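You operate a simulated robot arm through the tools that you are given. There is no shell and no other tool.

You are at the controls of a simulated two-armed robot. One attempt, no reset.

## Task
Clamp the blue-banded boot in the green vise and fit the blue-banded reducer and the green end cap.
Fine: the reducer goes in the boot, the cap in the reducer. The other end caps and fittings stay.
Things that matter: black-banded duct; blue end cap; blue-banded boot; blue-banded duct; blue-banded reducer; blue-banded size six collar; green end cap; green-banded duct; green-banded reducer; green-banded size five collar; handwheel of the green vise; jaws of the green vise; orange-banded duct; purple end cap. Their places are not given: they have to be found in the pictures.

It is judged by the outcome, as a careful person would: the job done as asked, and still so three seconds after it is handed in. It fails if anything else is knocked over, pushed out of place, dropped, spilled or broken. Lids that push on must go on centred and level and be pressed home; caps that screw on are set level and turned clockwise until they are tight.

## Robot
Two 7-joint arms with fingered hands on one trunk that stands fixed in place. Base frame: the origin is at the foot of the trunk, x ahead of it, y to its left, z up. Units: m, degrees, N and s.
The left shoulder is at [0.07, 0.171, 1.519], the right one opposite. With the tool pointing down near the work surface each hand reaches from about 0.1 to 0.64 m from the base axis, measured 20 degrees to its own side. Payload 5 kg a hand.
The tool frame of a hand sits at the grasp point between the pads (the TCP): z along the fingers, y along the line on which they close. The tips reach 0.043 m beyond it. The gripper opens to 0.144 m; its body begins 0.05 m behind the TCP. The gripper is a hand of 5 fingers: y runs from the thumb to the fingers, the wrist lies at [-0.021, -0.124, -0.221] in the tool frame, and closing takes about 1.5 s.
Orientation is told as [roll, pitch, yaw] about the base's x, y, z axes, in that order, counted from this pose: with the fingers straight down and the wrist toward the robot, the tool's x, y and z point along [0, 1, 0], [1, 0, 0] and [0, 0, -1] of the base frame.

## Interface
- The arms move only by the tool apply_moves. It takes "left_commands", "right_commands" or both (then of equal length, played together; a hand with none holds still); each is a list of rows, each an object of numbers (a shift or turn left out is 0, a gripper value left out holds the last): "tx", "ty", "tz": the shift along the base's x, y, z in m; "rx", "ry", "rz": the turn, a rotation vector about the base's x, y, z in degrees; "claw": the opening in per cent of the stroke, from 0 (shut) to 100 (fully open). In form: [{"tx": .., "ty": .., "tz": .., "rx": .., "ry": .., "rz": .., "claw": ..}, ...]. A call has 1 to 20 rows; each row shifts and turns the commanded pose from where the row before left it. A row lasts 0.2 s, in which the tool goes at most 0.05 m and 8.6 degrees; a call with a longer step from one row to the next is refused whole, and so is a gripper value outside its range. Where a pose cannot be reached the arm comes as near as it can. A force on the tool above 80 N (or 10 N above the force at the start of the call, whichever is more), or a blocked arm, ends the call early, and 0.2 s more pass. The fingers move at their own pace (about 0.045 m/s each) and stop on an object; they squeeze with about 32 N. The grip force told is the motor's: it shows also when the fingers shut on nothing. Time passes only in rows, and 0.2 s behind the last, so rows that do not move let the fingers close. It gives the time, the measured TCP pose, the force on the tool (base axes), the opening and the grip force at its end, in the units of the frame above (readings bear some noise), with the torque about the TCP (base axes, N m) and any sound that the robot's microphone picked up.
- Cameras (640 x 400 px; columns grow to the right, rows downward): "scene" is now at [0.1275, -0.0088, 1.733]; the picture's right is [-0.11, -0.99, -0.00], its down [-0.74, 0.08, -0.67] and it looks along [0.67, -0.08, -0.74] (base axes); focal length 251 px, centre (320, 200). "left" rides on the left gripper at [-0.086, -0.108, -0.168] in its tool frame; the picture's right is [-0.80, -0.28, 0.53], its down [0.54, -0.73, 0.42] and it looks along [0.27, 0.63, 0.73] (tool axes); focal length 275 px, centre (320, 200). "right" rides on the right gripper at [0.086, -0.108, -0.168] in its tool frame; the picture's right is [-0.80, 0.28, -0.53], its down [-0.54, -0.73, 0.42] and it looks along [-0.27, 0.63, 0.73] (tool axes); focal length 275 px, centre (320, 200).
- camera(camera): a new picture of that camera. The clock stands still meanwhile.
- slide_trunk(by): slides the trunk up (or, below 0, down) by that many m; the arms and the scene camera ride with it, the base frame stays. It gives what a move gives, with no picture.
- set_grasp(shape, hand): the hand has 5 fingers and takes this shape, open, in about a second: jaw (thumb against the fingers, like two jaws); tri (thumb and two fingers); tip (a fingertip pinch); poke (one finger out to press); point (the index stretched); flat (the hand flat); cup (the hand cupped); fist (a fist). The gripper value then closes the fingers along that shape, each until it touches; the sizes above hold for jaw. It gives what a move gives, with no picture.
- turn_head(pan, tilt): turns the head with the scene camera to pan (to the left, within 86 degrees either way) and tilt (down, from -29 to 69), counted from straight ahead of the robot. It gives what a move gives.
- locate(camera, pixels): for up to 12 pixels [column, row] of the newest picture of that camera ("zoom" is the newest enlarged one), the place [x, y, z] in the base frame of the surface seen there, good to about 0.002 m. The clock stands still meanwhile.
- enlarge(camera, box): a new picture of the part [left, top, right, bottom] of that camera's present view, enlarged. The clock stands still meanwhile.
- finish_job(): hands the job in; it is judged then, once.

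Unless the task says otherwise, let go and move clear before handing in.

The tools are called as a command line: name --argument value ..., lists and objects as JSON in quotes. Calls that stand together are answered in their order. apply_moves: Moves the arms, as the interface text tells. Its arguments: {"type":"object","properties":{"left_commands":{"type":"array","items":{"type":"object","properties":{"tx":{"type":"number"},"ty":{"type":"number"},"tz":{"type":"number"},"rx":{"type":"number"},"ry":{"type":"number"},"rz":{"type":"number"},"claw":{"type":"number"}}}},"right_commands":{"type":"array","items":{"type":"object","properties":{"tx":{"type":"number"},"ty":{"type":"number"},"tz":{"type":"number"},"rx":{"type":"number"},"ry":{"type":"number"},"rz":{"type":"number"},"claw":{"type":"number"}}}}},"required":[]} The other tools are called the same way: slide_trunk (by) moves the trunk up or down; set_grasp (shape, hand) gives the hand a shape; turn_head (pan, tilt) turns the head that bears the scene camera; camera (camera) takes a picture; locate (camera, pixels) gives the place of the surface under pixels of a picture; enlarge (camera, box) takes an enlarged picture of a part of a camera's view; finish_job () hands the job in.

At the start:

```text
t: 0.0
left_eef_pos: [0.801, -0.0744, 1.32]
left_tool_rot: [0.0, 0.0, 0.1]
left_ft_force: [-1.1, 0.6, -0.5]
left_ft_torque: [-0.02, 0.01, 0.0]
left_width: 0.1437
left_grip_force: 0.0
left_shape: jaw
right_eef_pos: [0.3988, -0.5319, 1.3285]
right_tool_rot: [0.1, -0.1, 0.0]
right_ft_force: [0.5, 0.1, -0.9]
right_ft_torque: [0.02, 0.01, 0.01]
right_width: 0.1438
right_grip_force: 0.1
right_shape: jaw
trunk travel left (down, up): [-0.617, 0.323]
head pan, tilt (commanded): [-6.4, 47.9]
```

scene: 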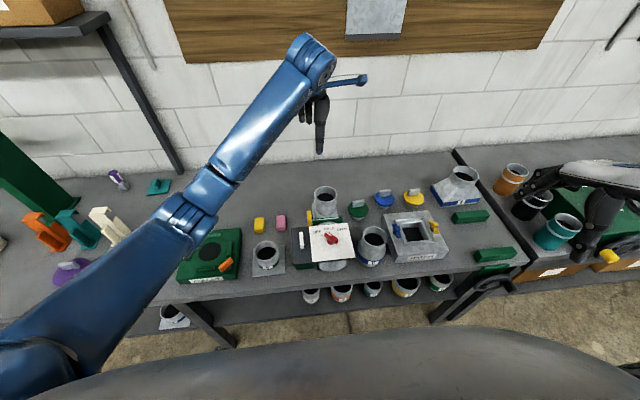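
right: 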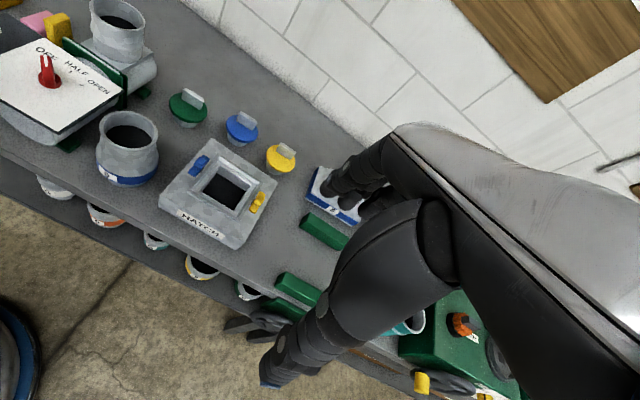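
left: 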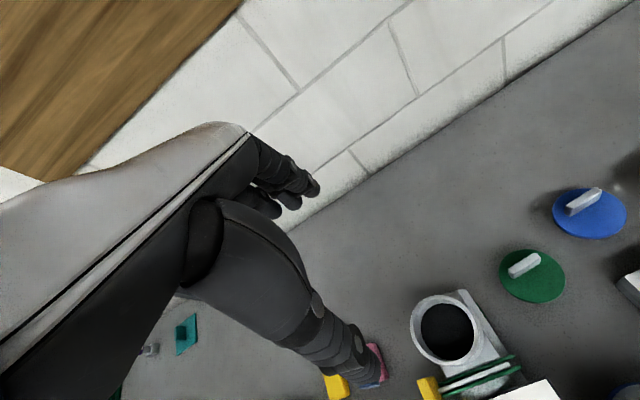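

The scene shows a bench with a damper/vise area near (330,230), caps at (357,208), (383,197), (413,197), a blue-banded piece near (460,185) and another at (372,245). I will enlarge the parts of the scene to identify each item.

enlarge --camera "scene" --box '[230, 160, 390, 280]'

enlarge --camera "scene" --box '[370, 140, 530, 280]'

enlarge --camera "scene" --box '[480, 140, 640, 280]'

enlarge --camera "scene" --box '[0, 150, 250, 330]'

```text
3.33 times, centred on (310, 220) of scene
```

zoom: 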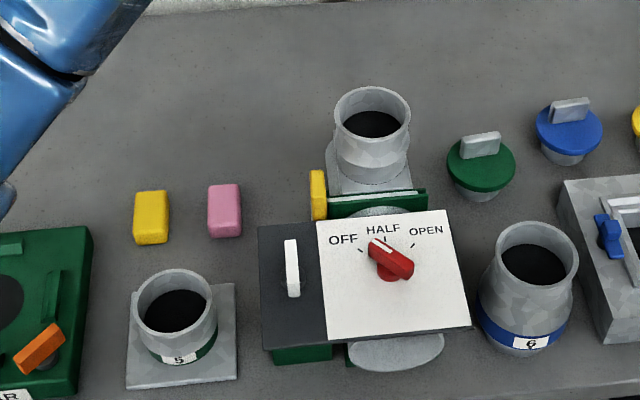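

```text
2.86 times, centred on (450, 210) of scene
```

zoom: 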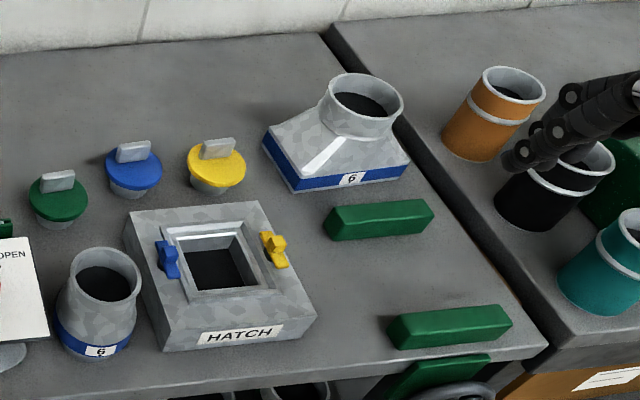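

```text
2.86 times, centred on (560, 210) of scene
```

zoom: 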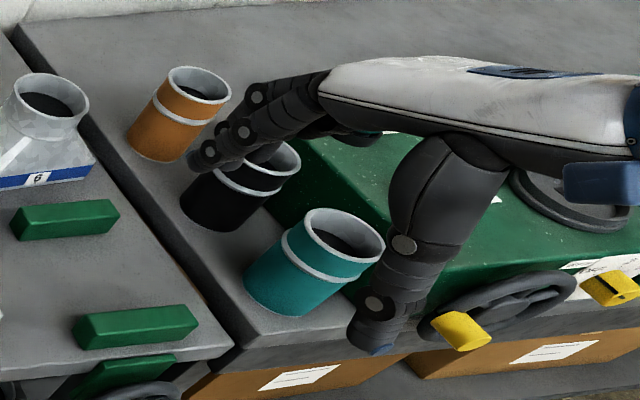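

```text
2.22 times, centred on (125, 240) of scene
```

zoom: 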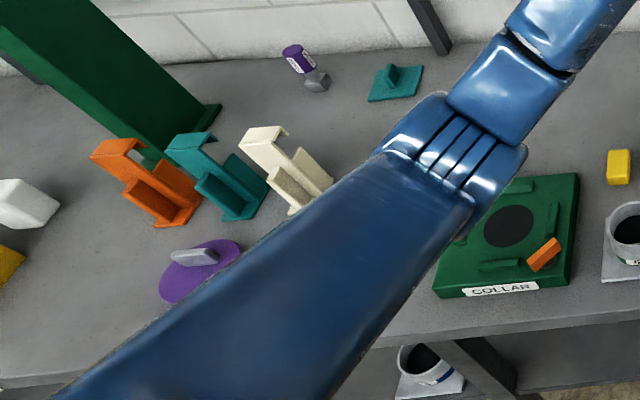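

The boot (blue band, "6") is at about (460,185), the reducer (blue band, "6") at (372,245), the green cap at (357,208), and the vise jaws at (470,216) and (495,254). I'll measure their places in the fresh scene view.

camera --camera "scene"

locate --camera "scene" --pixels '[[470, 213], [470, 220], [495, 252], [497, 262], [460, 172], [461, 202], [435, 195], [372, 235], [372, 264], [357, 205], [383, 192], [440, 262]]'

enlarge --camera "scene" --box '[420, 230, 540, 320]'

enlarge --camera "scene" --box '[280, 260, 480, 340]'

```text
taken
```

scene: 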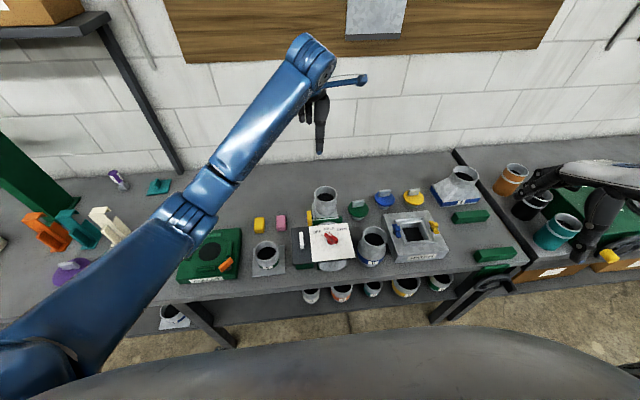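

```text
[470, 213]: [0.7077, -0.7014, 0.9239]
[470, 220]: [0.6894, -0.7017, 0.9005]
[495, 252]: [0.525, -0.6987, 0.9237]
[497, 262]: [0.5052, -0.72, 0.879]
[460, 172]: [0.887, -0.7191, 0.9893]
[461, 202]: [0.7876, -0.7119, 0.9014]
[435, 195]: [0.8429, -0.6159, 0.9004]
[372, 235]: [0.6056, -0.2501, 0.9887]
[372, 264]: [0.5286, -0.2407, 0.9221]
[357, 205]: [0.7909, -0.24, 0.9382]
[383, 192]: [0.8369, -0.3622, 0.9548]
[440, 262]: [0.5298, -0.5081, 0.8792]
```

```text
4.44 times, centred on (480, 275) of scene
```

zoom: 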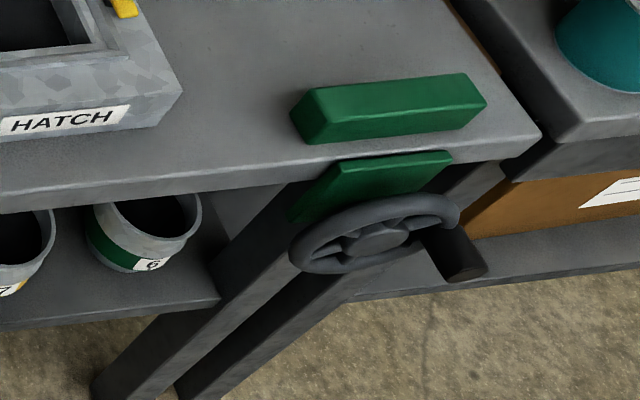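

```text
3.20 times, centred on (380, 300) of scene
```

zoom: 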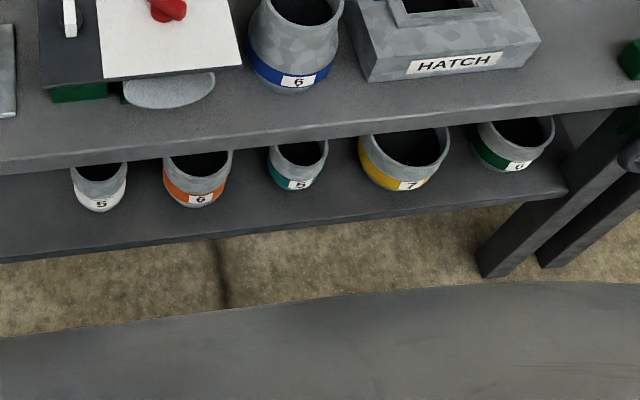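

Bench top is at z≈0.88; jaws around x 0.52 and 0.70 at y≈-0.70; the boot near (0.85,-0.70) is far out. I'll turn the head right to see the boot, vise and handwheel better.

turn_head --pan -42 --tilt 40

camera --camera "scene"

camera --camera "right"

```text
t: 1.0
left_eef_pos: [0.8014, -0.0744, 1.3205]
left_tool_rot: [0.0, 0.0, 0.1]
left_ft_force: [0.1, 0.5, 0.2]
left_ft_torque: [0.02, 0.0, -0.04]
left_width: 0.1435
left_grip_force: 0.0
left_shape: jaw
right_eef_pos: [0.398, -0.5317, 1.3272]
right_tool_rot: [0.0, 0.0, 0.0]
right_ft_force: [-0.4, -0.7, 0.0]
right_ft_torque: [0.04, 0.02, 0.01]
right_width: 0.1435
right_grip_force: 0.1
right_shape: jaw
trunk travel left (down, up): [-0.617, 0.323]
head pan, tilt (commanded): [-42.0, 40.0]
```

```text
taken
```

scene: 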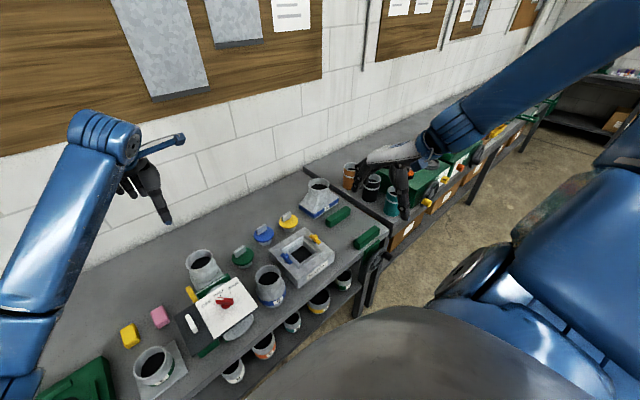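

```text
taken
```

right: 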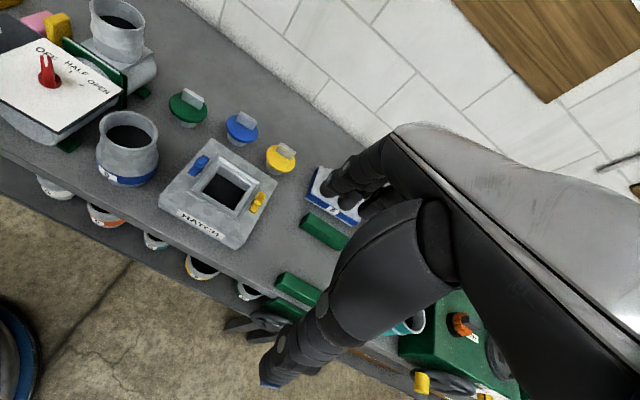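

The bench continues on the right with more equipment beyond the right hand. I'll enlarge that part and the boot/vise area.

enlarge --camera "scene" --box '[330, 60, 640, 250]'

enlarge --camera "scene" --box '[270, 160, 410, 290]'

enlarge --camera "right" --box '[150, 140, 400, 340]'

```text
2.06 times, centred on (485, 155) of scene
```

zoom: 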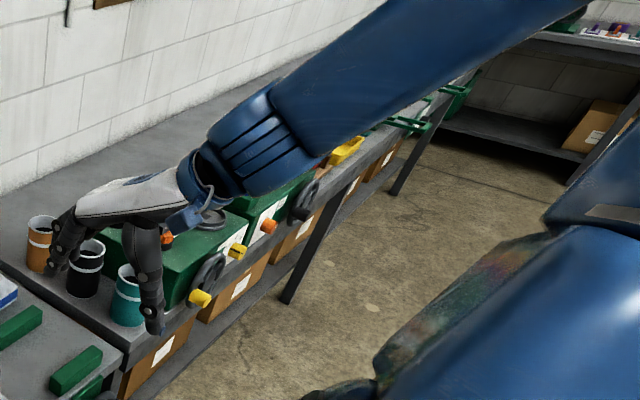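

```text
3.08 times, centred on (340, 225) of scene
```

zoom: 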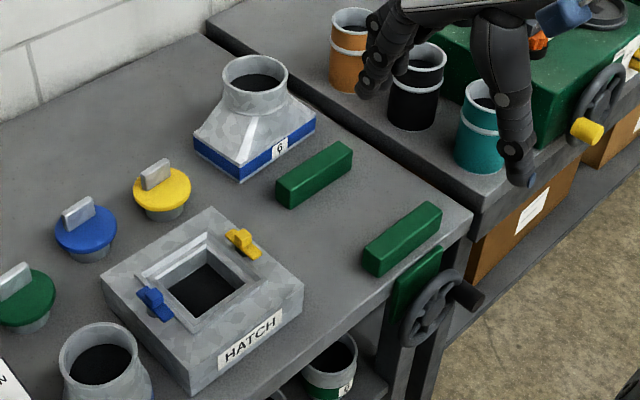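

```text
2.00 times, centred on (275, 240) of right
```

zoom: 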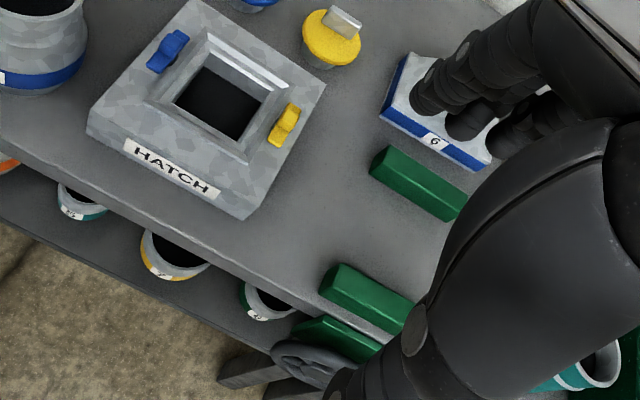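

The vise has two green jaw bars with a handwheel on the bench front; the boot sits just behind the rear jaw. I'll measure the boot base corners, jaw edges and handwheel in the zoomed view.

enlarge --camera "scene" --box '[290, 165, 400, 285]'

```text
3.33 times, centred on (345, 225) of scene
```

zoom: 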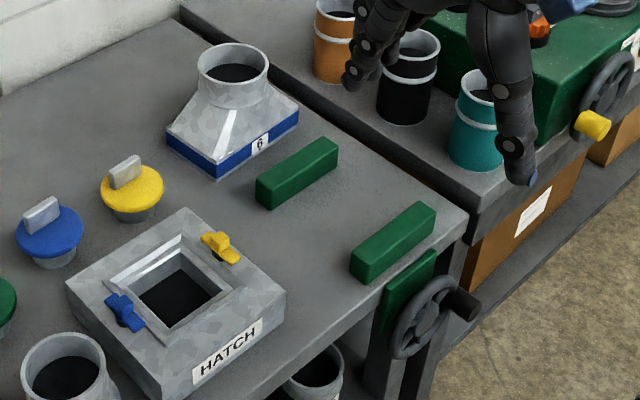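

locate --camera "zoom" --pixels '[[168, 144], [217, 178], [298, 122], [168, 130], [217, 165], [298, 105], [199, 65], [233, 107], [269, 65], [234, 45], [233, 80], [240, 130]]'

locate --camera "zoom" --pixels '[[257, 182], [257, 203], [272, 188], [338, 145], [322, 139], [338, 163], [352, 253], [352, 277], [366, 283], [435, 210], [420, 204], [435, 228]]'

locate --camera "zoom" --pixels '[[386, 310], [400, 345], [420, 315], [445, 280], [465, 303], [474, 310], [452, 295], [420, 355], [410, 268], [395, 320], [440, 320], [414, 312]]'

```text
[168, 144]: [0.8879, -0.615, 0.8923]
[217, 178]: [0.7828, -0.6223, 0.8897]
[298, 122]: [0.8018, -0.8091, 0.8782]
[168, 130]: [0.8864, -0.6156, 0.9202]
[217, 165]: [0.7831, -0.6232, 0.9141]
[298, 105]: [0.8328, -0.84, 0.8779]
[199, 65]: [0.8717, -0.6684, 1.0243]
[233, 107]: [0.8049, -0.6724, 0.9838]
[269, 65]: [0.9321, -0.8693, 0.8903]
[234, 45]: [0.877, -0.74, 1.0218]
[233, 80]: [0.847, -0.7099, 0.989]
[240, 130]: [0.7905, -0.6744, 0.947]
```

```text
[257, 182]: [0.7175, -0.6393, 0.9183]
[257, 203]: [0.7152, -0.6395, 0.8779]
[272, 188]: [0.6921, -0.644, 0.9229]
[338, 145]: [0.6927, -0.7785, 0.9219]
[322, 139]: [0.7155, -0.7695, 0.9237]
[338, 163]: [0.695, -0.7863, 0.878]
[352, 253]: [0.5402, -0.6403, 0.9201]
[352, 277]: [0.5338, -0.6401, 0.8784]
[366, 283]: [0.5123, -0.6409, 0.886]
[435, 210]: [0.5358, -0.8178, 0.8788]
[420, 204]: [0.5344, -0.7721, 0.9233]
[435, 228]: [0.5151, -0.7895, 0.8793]
```

```text
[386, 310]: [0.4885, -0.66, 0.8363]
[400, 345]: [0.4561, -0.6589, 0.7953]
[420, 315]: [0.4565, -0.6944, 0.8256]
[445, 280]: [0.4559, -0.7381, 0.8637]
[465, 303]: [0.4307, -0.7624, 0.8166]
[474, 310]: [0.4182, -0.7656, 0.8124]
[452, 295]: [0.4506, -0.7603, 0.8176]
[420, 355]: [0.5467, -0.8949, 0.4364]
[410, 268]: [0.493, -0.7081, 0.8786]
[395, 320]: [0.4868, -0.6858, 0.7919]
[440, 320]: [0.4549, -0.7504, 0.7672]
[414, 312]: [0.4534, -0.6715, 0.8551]
```

The jaws leave a gap of about 0.15 m (x 0.54–0.69) and the boot base is about 0.105 m deep, so it fits between them; the handwheel ring is near (0.455,-0.71,0.815) with its crank handle at (0.42,-0.765,0.815). Now I'll look closely at the reducer, the caps and the boot neck.

turn_head --pan -20 --tilt 45

enlarge --camera "scene" --box '[260, 170, 380, 270]'

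enlarge --camera "right" --box '[60, 60, 220, 200]'

enlarge --camera "left" --box '[480, 170, 640, 330]'

```text
t: 1.9
left_eef_pos: [0.8009, -0.0754, 1.3201]
left_tool_rot: [0.0, 0.0, 0.0]
left_ft_force: [-0.2, 0.6, -0.4]
left_ft_torque: [-0.03, -0.01, 0.01]
left_width: 0.1437
left_grip_force: 0.2
left_shape: jaw
right_eef_pos: [0.3989, -0.5316, 1.3284]
right_tool_rot: [0.0, -0.1, 0.0]
right_ft_force: [-0.3, -0.3, -0.7]
right_ft_torque: [-0.04, 0.01, -0.01]
right_width: 0.1435
right_grip_force: 0.0
right_shape: jaw
trunk travel left (down, up): [-0.617, 0.323]
head pan, tilt (commanded): [-20.0, 45.0]
```

```text
4.00 times, centred on (320, 220) of scene
```

zoom: 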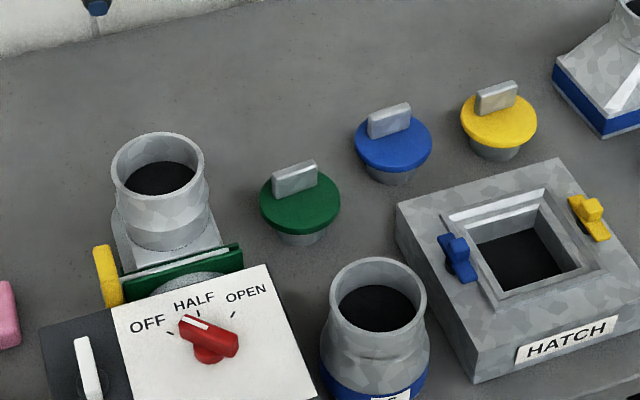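

```text
2.86 times, centred on (140, 130) of right
```

zoom: 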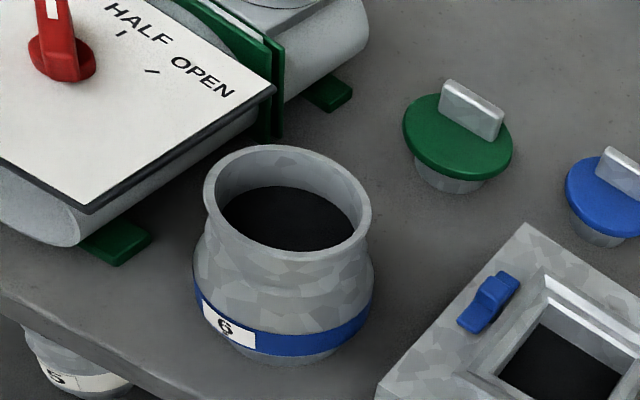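

```text
2.50 times, centred on (560, 250) of left
```

zoom: 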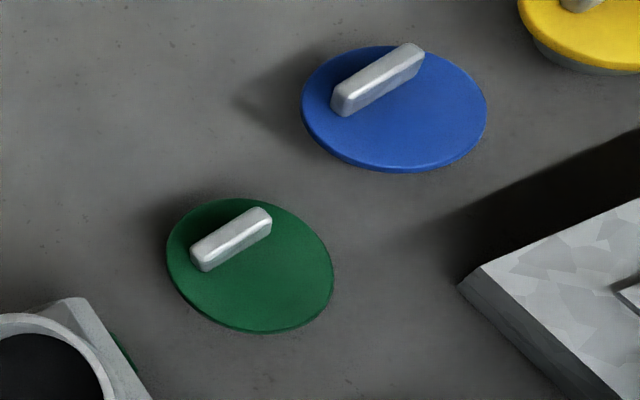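

The reducer (right view about (128,150)) has a wide blue-banded body with a narrower spigot below the band, so it sits upright into the boot neck. I'll measure it and the green cap.

enlarge --camera "right" --box '[80, 80, 220, 200]'

locate --camera "zoom" --pixels '[[145, 145], [303, 185], [250, 105], [215, 215], [130, 240], [305, 270], [205, 330], [130, 255], [205, 348], [300, 295], [220, 365], [215, 260]]'

locate --camera "zoom" --pixels '[[375, 50], [410, 35], [475, 95], [420, 105], [455, 60], [430, 40], [400, 85], [410, 120], [445, 135]]'

```text
3.33 times, centred on (150, 140) of right
```

zoom: 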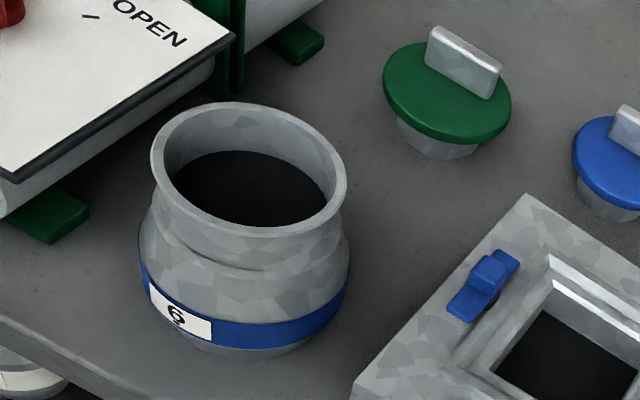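

```text
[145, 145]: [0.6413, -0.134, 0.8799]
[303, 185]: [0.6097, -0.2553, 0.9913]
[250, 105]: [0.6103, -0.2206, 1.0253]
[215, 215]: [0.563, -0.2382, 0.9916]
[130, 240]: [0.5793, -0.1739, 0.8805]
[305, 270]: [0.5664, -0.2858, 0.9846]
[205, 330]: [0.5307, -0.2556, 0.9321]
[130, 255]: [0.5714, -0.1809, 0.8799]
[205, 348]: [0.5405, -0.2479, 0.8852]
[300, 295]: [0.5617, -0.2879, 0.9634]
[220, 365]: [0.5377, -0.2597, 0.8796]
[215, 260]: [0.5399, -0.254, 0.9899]
```

```text
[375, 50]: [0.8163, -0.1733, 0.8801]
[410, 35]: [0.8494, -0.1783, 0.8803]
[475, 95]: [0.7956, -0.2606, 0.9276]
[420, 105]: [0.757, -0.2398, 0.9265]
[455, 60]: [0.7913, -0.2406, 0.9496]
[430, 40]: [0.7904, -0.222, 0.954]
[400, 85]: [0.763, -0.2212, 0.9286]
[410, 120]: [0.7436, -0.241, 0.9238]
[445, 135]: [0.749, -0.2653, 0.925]
```

The reducer's rim is at z≈1.025; I'll sample rim and band points more precisely, and the same for the boot.

locate --camera "zoom" --pixels '[[157, 155], [342, 185], [240, 106], [250, 231], [200, 220], [310, 222], [180, 118], [310, 135], [145, 265], [346, 290], [240, 336], [250, 352]]'

enlarge --camera "scene" --box '[375, 130, 495, 220]'

```text
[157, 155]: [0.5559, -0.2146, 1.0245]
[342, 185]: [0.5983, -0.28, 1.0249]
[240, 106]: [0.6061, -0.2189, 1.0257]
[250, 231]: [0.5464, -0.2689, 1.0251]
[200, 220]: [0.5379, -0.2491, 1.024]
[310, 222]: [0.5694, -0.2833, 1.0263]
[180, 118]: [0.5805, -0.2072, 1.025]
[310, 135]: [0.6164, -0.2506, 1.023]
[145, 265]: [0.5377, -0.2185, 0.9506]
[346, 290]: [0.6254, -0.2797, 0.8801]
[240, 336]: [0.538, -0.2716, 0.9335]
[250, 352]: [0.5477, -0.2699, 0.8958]
```

```text
4.44 times, centred on (435, 175) of scene
```

zoom: 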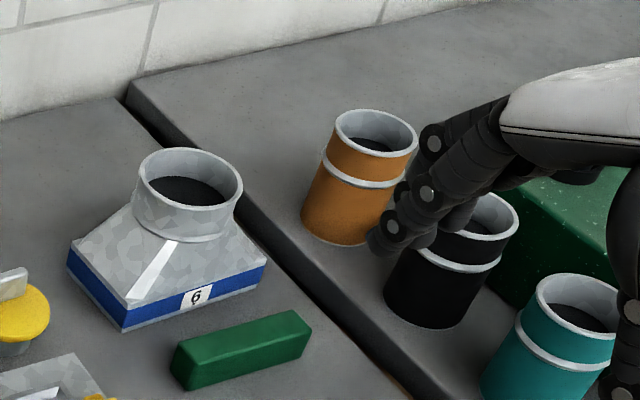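

locate --camera "zoom" --pixels '[[139, 170], [240, 190], [190, 152], [190, 207], [155, 199], [222, 205], [152, 158], [230, 165], [145, 220], [185, 240], [234, 215], [190, 222]]'

locate --camera "zoom" --pixels '[[70, 245], [68, 263], [122, 308], [122, 330], [266, 265], [264, 283], [195, 296], [90, 235], [128, 300], [260, 255], [172, 245], [180, 305]]'

```text
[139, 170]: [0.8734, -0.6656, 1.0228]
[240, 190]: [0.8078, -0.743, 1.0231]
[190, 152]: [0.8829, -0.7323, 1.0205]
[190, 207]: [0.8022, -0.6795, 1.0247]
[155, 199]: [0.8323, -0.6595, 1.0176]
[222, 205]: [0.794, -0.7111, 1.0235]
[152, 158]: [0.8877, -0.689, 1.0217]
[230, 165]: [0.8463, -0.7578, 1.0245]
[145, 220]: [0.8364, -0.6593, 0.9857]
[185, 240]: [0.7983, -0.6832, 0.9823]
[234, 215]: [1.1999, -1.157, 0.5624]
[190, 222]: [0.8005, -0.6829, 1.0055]
```

```text
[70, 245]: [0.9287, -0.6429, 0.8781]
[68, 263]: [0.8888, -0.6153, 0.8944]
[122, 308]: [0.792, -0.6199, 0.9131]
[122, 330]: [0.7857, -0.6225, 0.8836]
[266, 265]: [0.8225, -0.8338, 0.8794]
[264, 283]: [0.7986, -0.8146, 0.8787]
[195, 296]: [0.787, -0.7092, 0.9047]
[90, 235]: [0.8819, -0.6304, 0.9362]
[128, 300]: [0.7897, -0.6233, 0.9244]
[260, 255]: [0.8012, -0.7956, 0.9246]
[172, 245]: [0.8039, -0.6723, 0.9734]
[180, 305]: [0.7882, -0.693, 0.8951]
```

The boot neck rim is about 0.096 m across, centred near (0.840,-0.708) with top z≈1.023; the reducer is centred near (0.577,-0.2455), rim 0.08 m across at z≈1.025 and a spigot about 0.074 m across. Before moving, I'll check how low the left arm hangs.

turn_head --pan 10 --tilt 45

camera --camera "scene"

```text
t: 2.8
left_eef_pos: [0.8021, -0.0728, 1.3204]
left_tool_rot: [0.0, 0.1, 0.1]
left_ft_force: [-0.2, -0.1, 0.1]
left_ft_torque: [0.02, 0.03, 0.01]
left_width: 0.1437
left_grip_force: 0.0
left_shape: jaw
right_eef_pos: [0.3978, -0.5319, 1.3277]
right_tool_rot: [0.0, -0.1, 0.0]
right_ft_force: [-0.5, 0.9, -0.5]
right_ft_torque: [-0.02, 0.02, 0.0]
right_width: 0.1435
right_grip_force: 0.1
right_shape: jaw
trunk travel left (down, up): [-0.617, 0.323]
head pan, tilt (commanded): [10.0, 45.0]
```

```text
taken
```

scene: 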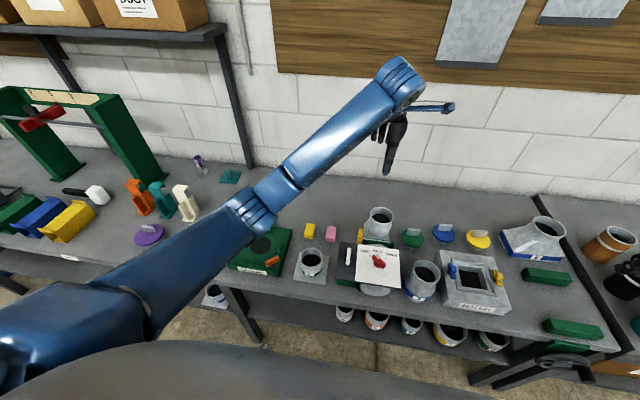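

locate --camera "scene" --pixels '[[30, 330], [120, 290], [200, 235], [250, 210], [275, 190], [330, 130], [390, 75], [398, 95], [445, 107], [70, 165], [110, 105], [40, 120]]'

```text
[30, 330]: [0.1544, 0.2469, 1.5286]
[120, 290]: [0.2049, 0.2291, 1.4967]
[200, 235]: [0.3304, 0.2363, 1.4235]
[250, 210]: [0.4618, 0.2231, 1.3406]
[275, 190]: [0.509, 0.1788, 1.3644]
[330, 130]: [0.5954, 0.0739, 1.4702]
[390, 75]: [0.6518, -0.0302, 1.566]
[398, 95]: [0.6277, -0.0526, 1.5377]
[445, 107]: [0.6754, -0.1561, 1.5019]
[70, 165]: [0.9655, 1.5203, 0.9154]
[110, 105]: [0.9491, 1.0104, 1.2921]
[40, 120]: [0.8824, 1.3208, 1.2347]
```

The left elbow hangs near (0.47,0.22,1.32), clear of the bench. I'll draw the left arm back to the left side and, at this safe height, take the right hand out over the boot to see the reach.

apply_moves --left_commands '[{"tx": -0.036, "ty": 0.033}, {"tx": -0.036, "ty": 0.033}, {"tx": -0.036, "ty": 0.033}, {"tx": -0.036, "ty": 0.033}, {"tx": -0.036, "ty": 0.033}, {"tx": -0.036, "ty": 0.033}, {"tx": -0.036, "ty": 0.033}, {"tx": -0.036, "ty": 0.033}, {"tx": -0.036, "ty": 0.033}, {"tx": -0.036, "ty": 0.033}, {"tx": -0.036, "ty": 0.033}, {"tx": -0.036, "ty": 0.033}]' --right_commands '[{"tx": 0.0367, "ty": -0.0147, "rz": -2.9}, {"tx": 0.0367, "ty": -0.0147, "rz": -2.9}, {"tx": 0.0367, "ty": -0.0147, "rz": -2.9}, {"tx": 0.0367, "ty": -0.0147, "rz": -2.9}, {"tx": 0.0367, "ty": -0.0147, "rz": -2.9}, {"tx": 0.0367, "ty": -0.0147, "rz": -2.9}, {"tx": 0.0367, "ty": -0.0147, "rz": -2.9}, {"tx": 0.0367, "ty": -0.0147, "rz": -2.9}, {"tx": 0.0367, "ty": -0.0147, "rz": -2.9}, {"tx": 0.0367, "ty": -0.0147, "rz": -2.9}, {"tx": 0.0367, "ty": -0.0147, "rz": -2.9}, {"tx": 0.0367, "ty": -0.0147, "rz": -2.9}]'

turn_head --pan -25 --tilt 42

camera --camera "scene"

camera --camera "right"

```text
t: 5.4
left_eef_pos: [0.5255, 0.3307, 1.3383]
left_tool_rot: [-0.1, 0.2, -0.3]
left_ft_force: [-0.2, -0.6, -0.5]
left_ft_torque: [0.01, 0.02, 0.0]
left_width: 0.1439
left_grip_force: 0.1
left_shape: jaw
left hand out of reach, approached as far as the arm can: row 8, 9, 10, 11, 12
right_eef_pos: [0.8358, -0.7114, 1.3294]
right_tool_rot: [0.0, 0.0, -35.0]
right_ft_force: [-0.6, -1.6, 0.3]
right_ft_torque: [0.1, -0.08, 0.02]
right_width: 0.1435
right_grip_force: 0.0
right_shape: jaw
trunk travel left (down, up): [-0.617, 0.323]
head pan, tilt (commanded): [10.0, 45.0]
```

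```text
t: 6.4
left_eef_pos: [0.5245, 0.3328, 1.3386]
left_tool_rot: [0.0, 0.2, 0.0]
left_ft_force: [-0.2, 0.2, 0.1]
left_ft_torque: [0.0, 0.0, -0.02]
left_width: 0.1437
left_grip_force: 0.0
left_shape: jaw
right_eef_pos: [0.8391, -0.7093, 1.328]
right_tool_rot: [0.0, 0.1, -34.9]
right_ft_force: [-0.3, -0.1, 0.3]
right_ft_torque: [0.0, 0.0, 0.0]
right_width: 0.144
right_grip_force: 0.1
right_shape: jaw
trunk travel left (down, up): [-0.617, 0.323]
head pan, tilt (commanded): [-25.0, 42.0]
```

```text
taken
```

scene: 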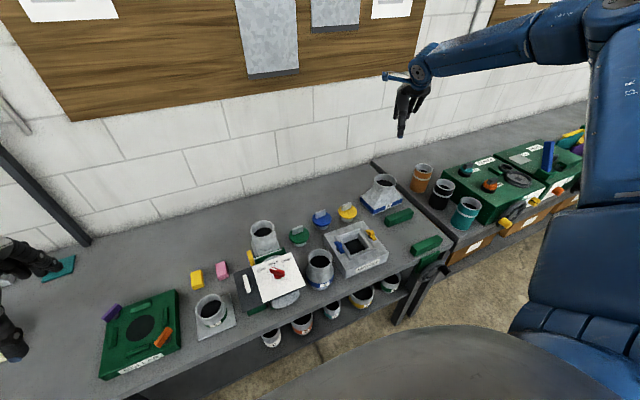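

```text
taken
```

right: 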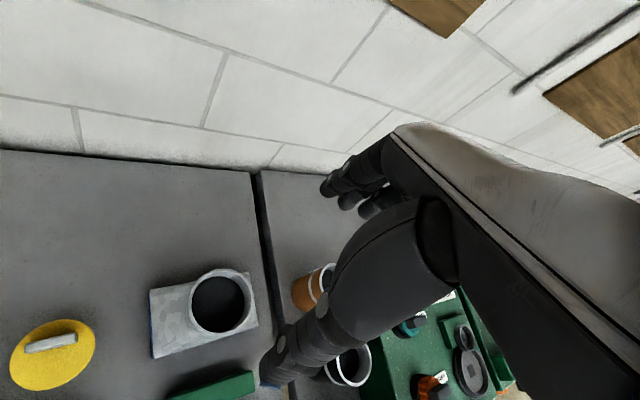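

The right hand reached (0.839,-0.709,1.328) pointing straight down over the boot, so the reach suffices. Before lowering the trunk I'll check heights of things beneath both hands (orange duct (422,170), collar fixture (140,320)).

locate --camera "scene" --pixels '[[423, 166], [413, 170], [433, 172], [423, 190], [444, 184], [466, 202], [110, 313], [160, 335], [140, 320], [40, 265], [15, 345], [60, 268]]'

camera --camera "left"

turn_head --pan 45 --tilt 42

camera --camera "scene"

```text
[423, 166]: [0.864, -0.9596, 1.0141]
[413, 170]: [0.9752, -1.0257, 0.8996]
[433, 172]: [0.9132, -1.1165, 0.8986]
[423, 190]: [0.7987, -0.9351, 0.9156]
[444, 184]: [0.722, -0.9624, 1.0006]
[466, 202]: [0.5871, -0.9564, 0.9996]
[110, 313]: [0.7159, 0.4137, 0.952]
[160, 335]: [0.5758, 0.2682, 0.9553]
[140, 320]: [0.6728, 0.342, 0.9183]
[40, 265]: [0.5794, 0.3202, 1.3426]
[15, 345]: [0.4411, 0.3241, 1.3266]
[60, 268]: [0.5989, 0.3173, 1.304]
```

```text
taken
```

left: 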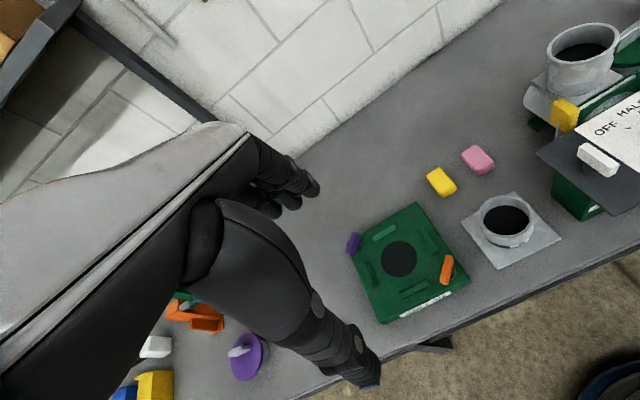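

```text
t: 7.8
left_eef_pos: [0.5243, 0.3336, 1.3373]
left_tool_rot: [0.0, 0.2, 0.0]
left_ft_force: [0.2, 0.2, -0.3]
left_ft_torque: [0.02, -0.03, 0.02]
left_width: 0.1437
left_grip_force: 0.1
left_shape: jaw
right_eef_pos: [0.8383, -0.7095, 1.3272]
right_tool_rot: [0.0, 0.1, -34.9]
right_ft_force: [-0.8, 0.4, 1.4]
right_ft_torque: [0.03, 0.03, -0.02]
right_width: 0.144
right_grip_force: 0.1
right_shape: jaw
trunk travel left (down, up): [-0.617, 0.323]
head pan, tilt (commanded): [45.0, 42.0]
```

```text
taken
```

scene: 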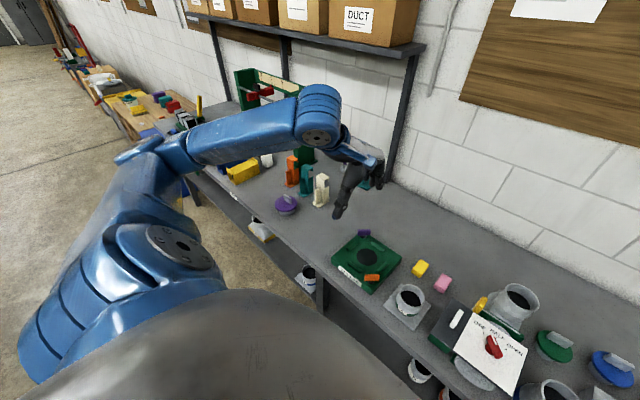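

The left arm's elbow points outward at (140,160); I'll check its place so that lowering the trunk won't touch the bench.

locate --camera "scene" --pixels '[[135, 165], [155, 148], [190, 150], [260, 140], [320, 110], [130, 155], [165, 190], [345, 200], [372, 178], [175, 165]]'

```text
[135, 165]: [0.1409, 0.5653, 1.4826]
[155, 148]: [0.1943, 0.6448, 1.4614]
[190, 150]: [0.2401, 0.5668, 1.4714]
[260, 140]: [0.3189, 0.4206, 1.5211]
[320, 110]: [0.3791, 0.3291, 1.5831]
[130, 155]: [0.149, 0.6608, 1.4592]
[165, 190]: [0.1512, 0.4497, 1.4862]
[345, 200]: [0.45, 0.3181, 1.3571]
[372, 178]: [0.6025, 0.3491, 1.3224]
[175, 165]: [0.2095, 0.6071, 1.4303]
```

The left elbow (0.18,0.6,1.43) is clear of everything. I'll lower the trunk 0.22 m, which leaves the right fingertips about 4 cm above the boot's neck.

slide_trunk --by -0.22

turn_head --pan -38 --tilt 35

camera --camera "scene"

camera --camera "right"

```text
t: 10.2
left_eef_pos: [0.5237, 0.3331, 1.1176]
left_tool_rot: [-0.1, 0.3, -0.1]
left_ft_force: [-0.1, 0.0, 0.4]
left_ft_torque: [-0.01, 0.02, 0.0]
left_width: 0.144
left_grip_force: 0.1
left_shape: jaw
right_eef_pos: [0.8395, -0.7083, 1.1099]
right_tool_rot: [-0.1, 0.0, -34.7]
right_ft_force: [-0.2, 0.5, 0.0]
right_ft_torque: [0.0, 0.02, -0.03]
right_width: 0.1439
right_grip_force: 0.0
right_shape: jaw
trunk travel left (down, up): [-0.397, 0.543]
head pan, tilt (commanded): [45.0, 42.0]
```

```text
t: 11.7
left_eef_pos: [0.5251, 0.3333, 1.1178]
left_tool_rot: [-0.1, 0.2, 0.0]
left_ft_force: [-0.8, 0.4, -0.8]
left_ft_torque: [-0.03, -0.03, -0.01]
left_width: 0.1441
left_grip_force: 0.1
left_shape: jaw
right_eef_pos: [0.838, -0.7086, 1.1089]
right_tool_rot: [0.0, 0.1, -34.9]
right_ft_force: [0.7, 0.2, 0.1]
right_ft_torque: [0.0, -0.01, 0.03]
right_width: 0.1438
right_grip_force: 0.0
right_shape: jaw
trunk travel left (down, up): [-0.397, 0.543]
head pan, tilt (commanded): [-38.0, 35.0]
```

```text
taken
```

scene: 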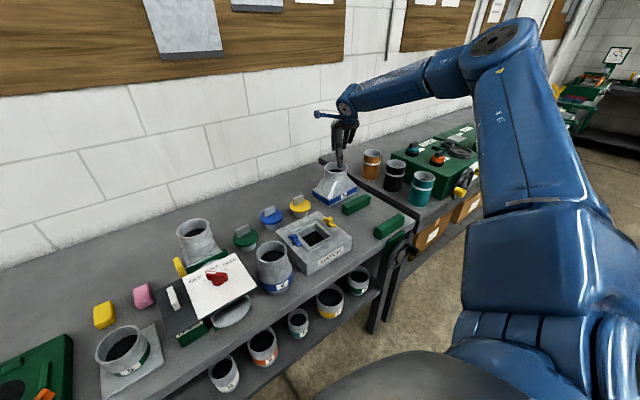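

```text
taken
```

right: 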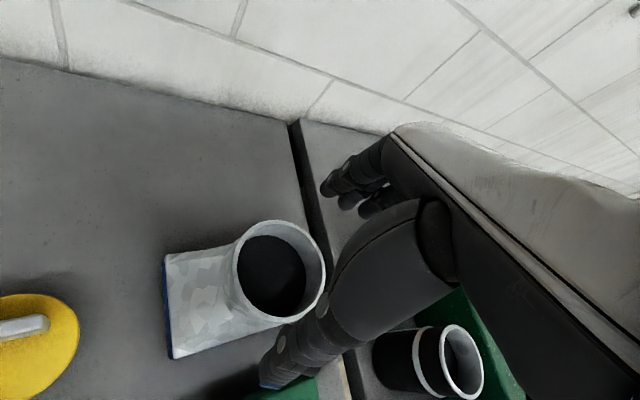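

The right hand is straight above the boot, whose rim shows at (277,270) in the right view. I'll measure the rim closely from here.

enlarge --camera "right" --box '[150, 200, 350, 380]'

enlarge --camera "scene" --box '[280, 90, 420, 250]'

```text
2.22 times, centred on (250, 290) of right
```

zoom: 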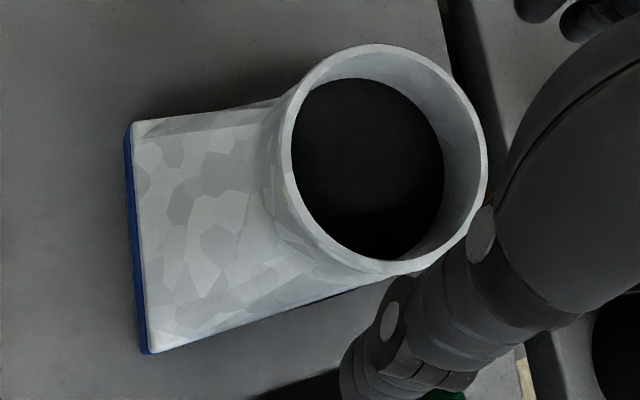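

```text
2.50 times, centred on (350, 170) of scene
```

zoom: 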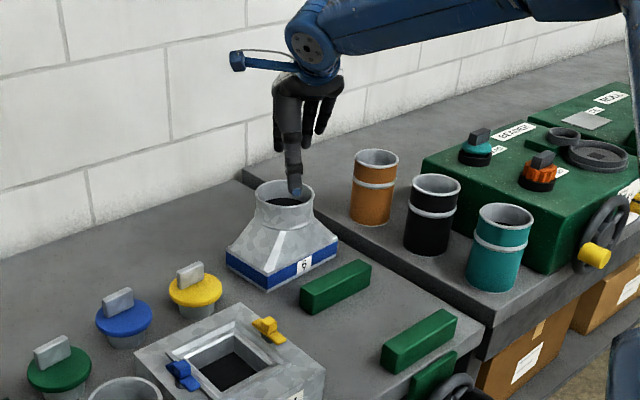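

enlarge --camera "right" --box '[150, 200, 350, 380]'

locate --camera "zoom" --pixels '[[285, 150], [305, 95], [340, 58], [400, 50], [450, 82], [482, 150], [470, 215], [380, 270], [320, 240], [293, 190], [430, 66], [347, 260]]'

locate --camera "zoom" --pixels '[[128, 130], [143, 350], [140, 125], [152, 350], [330, 296], [290, 105], [200, 110], [250, 320], [355, 150], [300, 190], [360, 90], [430, 150]]'

```text
2.22 times, centred on (250, 290) of right
```

zoom: 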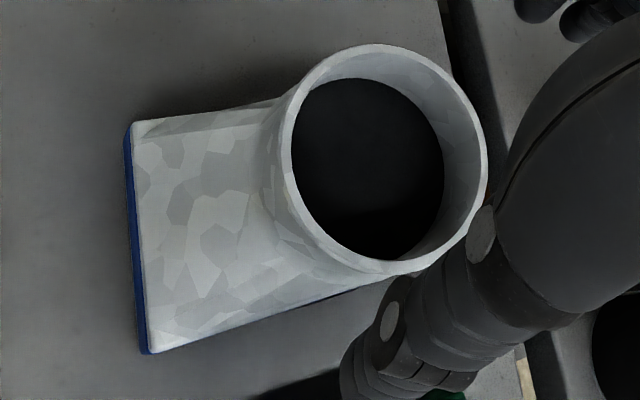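

```text
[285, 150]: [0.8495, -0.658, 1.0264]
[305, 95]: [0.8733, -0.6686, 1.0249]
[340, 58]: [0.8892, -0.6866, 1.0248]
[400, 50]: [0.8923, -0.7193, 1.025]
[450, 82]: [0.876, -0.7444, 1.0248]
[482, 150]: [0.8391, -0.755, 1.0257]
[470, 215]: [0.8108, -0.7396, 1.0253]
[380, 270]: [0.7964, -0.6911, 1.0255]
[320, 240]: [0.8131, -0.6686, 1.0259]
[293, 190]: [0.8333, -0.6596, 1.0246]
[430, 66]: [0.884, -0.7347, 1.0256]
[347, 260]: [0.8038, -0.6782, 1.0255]
```

```text
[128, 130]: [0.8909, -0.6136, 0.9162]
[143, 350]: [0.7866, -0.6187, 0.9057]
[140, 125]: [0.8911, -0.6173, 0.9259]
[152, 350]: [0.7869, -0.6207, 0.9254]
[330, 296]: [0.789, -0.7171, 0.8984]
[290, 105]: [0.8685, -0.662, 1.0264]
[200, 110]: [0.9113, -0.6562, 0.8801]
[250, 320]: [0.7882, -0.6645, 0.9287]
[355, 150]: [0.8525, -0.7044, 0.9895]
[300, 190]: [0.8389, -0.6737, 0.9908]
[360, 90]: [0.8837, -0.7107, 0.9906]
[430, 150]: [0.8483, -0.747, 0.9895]
```

The rim circle is centred at (0.8445,-0.7065), radius 0.048, top z 1.0255, and the boot is yawed about +2.8°. I'll centre the hand and descend partway, then look again.

apply_moves --right_commands '[{"tx": 0.006, "ty": 0.002, "tz": -0.01}, {"tz": -0.02}, {"tz": -0.02}, {}]'

enlarge --camera "scene" --box '[290, 110, 390, 220]'

camera --camera "right"

```text
t: 12.7
left_eef_pos: [0.5248, 0.3329, 1.118]
left_tool_rot: [0.0, 0.2, 0.0]
left_ft_force: [0.6, -0.5, -0.3]
left_ft_torque: [-0.03, 0.02, -0.02]
left_width: 0.1439
left_grip_force: 0.1
left_shape: jaw
right_eef_pos: [0.8441, -0.7076, 1.0599]
right_tool_rot: [-0.1, 0.0, -34.8]
right_ft_force: [0.2, 0.5, -0.4]
right_ft_torque: [-0.02, 0.0, 0.03]
right_width: 0.1437
right_grip_force: 0.0
right_shape: jaw
trunk travel left (down, up): [-0.397, 0.543]
head pan, tilt (commanded): [-38.0, 35.0]
```

```text
3.64 times, centred on (340, 165) of scene
```

zoom: 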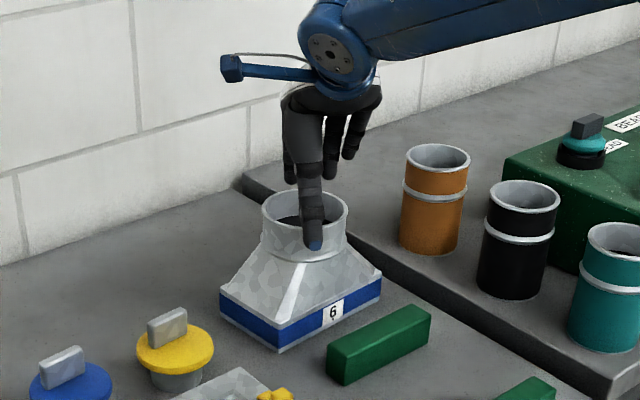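

```text
taken
```

right: 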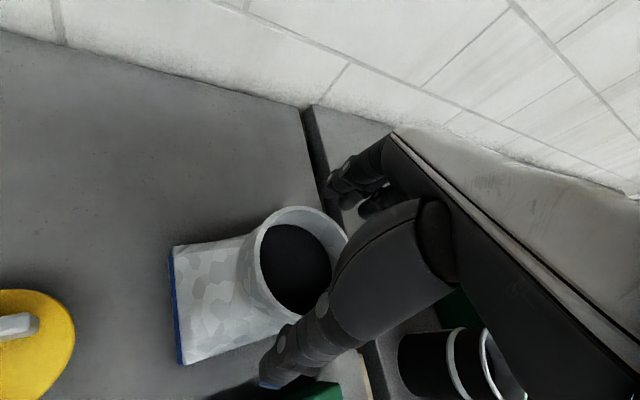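

The thumb sits in front of the neck and the fingers behind it, with room on both sides. I'll descend the last 3.5 cm and close on the neck.

apply_moves --right_commands '[{"tz": -0.018}, {"tz": -0.017}, {}, {"claw": 60}, {}, {"claw": 0}, {}, {}, {}, {}, {}, {}, {}]'

enlarge --camera "scene" --box '[290, 110, 390, 220]'

camera --camera "right"

```text
t: 15.5
left_eef_pos: [0.5249, 0.3329, 1.1181]
left_tool_rot: [-0.1, 0.2, 0.0]
left_ft_force: [-1.6, 0.5, 0.9]
left_ft_torque: [0.02, 0.02, 0.01]
left_width: 0.1438
left_grip_force: 0.1
left_shape: jaw
right_eef_pos: [0.845, -0.7064, 1.0239]
right_tool_rot: [0.0, 0.0, -34.8]
right_ft_force: [-0.6, 1.0, 0.0]
right_ft_torque: [-0.06, -0.02, -0.02]
right_width: 0.0936
right_grip_force: 31.9
right_shape: jaw
trunk travel left (down, up): [-0.397, 0.543]
head pan, tilt (commanded): [-38.0, 35.0]
```

```text
3.64 times, centred on (340, 165) of scene
```

zoom: 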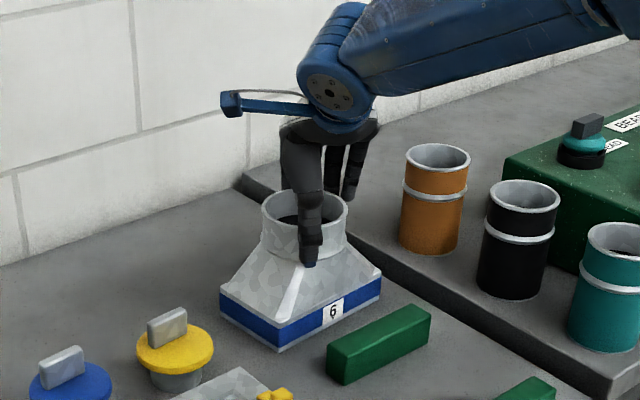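

```text
taken
```

right: 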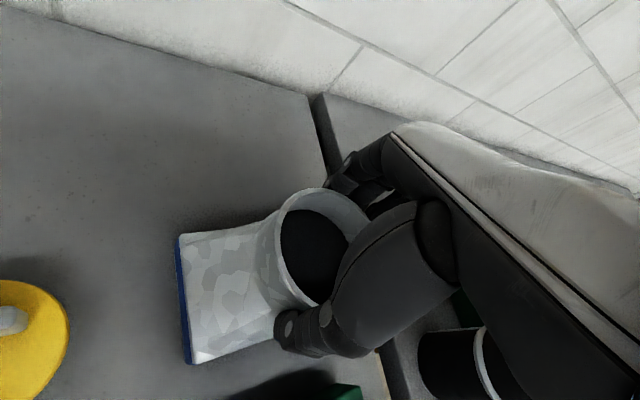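

The fingers hold the neck at 0.094 m width with 32 N. I'll lift it slowly and check that it comes along.

apply_moves --right_commands '[{"tz": 0.008}, {"tz": 0.012}, {"tz": 0.02}, {"tz": 0.02}, {"tz": 0.02}, {}]'

enlarge --camera "scene" --box '[290, 90, 430, 250]'

camera --camera "right"

```text
t: 16.9
left_eef_pos: [0.5258, 0.3333, 1.1173]
left_tool_rot: [0.0, 0.2, 0.0]
left_ft_force: [0.2, 0.0, 0.7]
left_ft_torque: [-0.01, 0.02, -0.03]
left_width: 0.1439
left_grip_force: 0.0
left_shape: jaw
right_eef_pos: [0.8444, -0.7072, 1.1044]
right_tool_rot: [0.0, 0.1, -34.7]
right_ft_force: [0.1, 1.1, -3.4]
right_ft_torque: [-0.02, 0.05, 0.03]
right_width: 0.0932
right_grip_force: 32.4
right_shape: jaw
trunk travel left (down, up): [-0.397, 0.543]
head pan, tilt (commanded): [-38.0, 35.0]
```

```text
2.50 times, centred on (360, 170) of scene
```

zoom: 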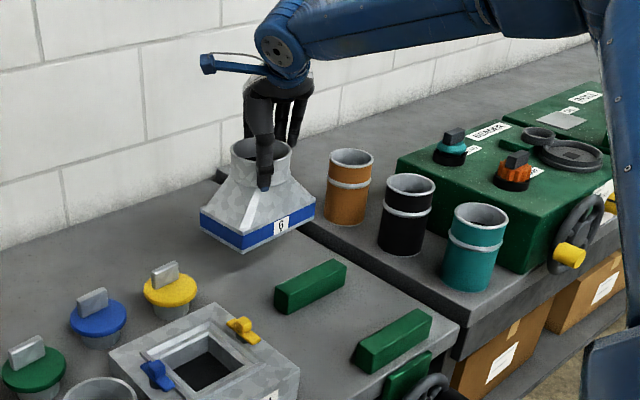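

```text
taken
```

right: 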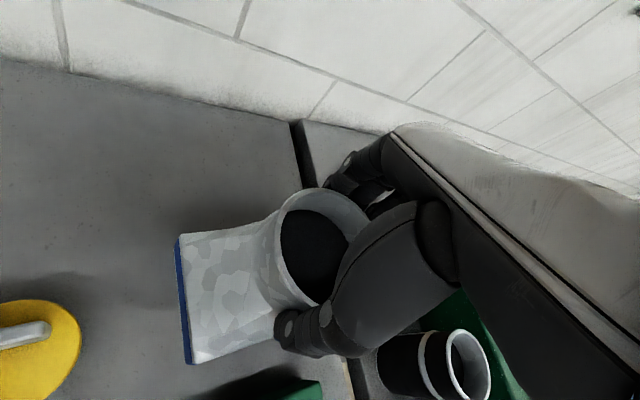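

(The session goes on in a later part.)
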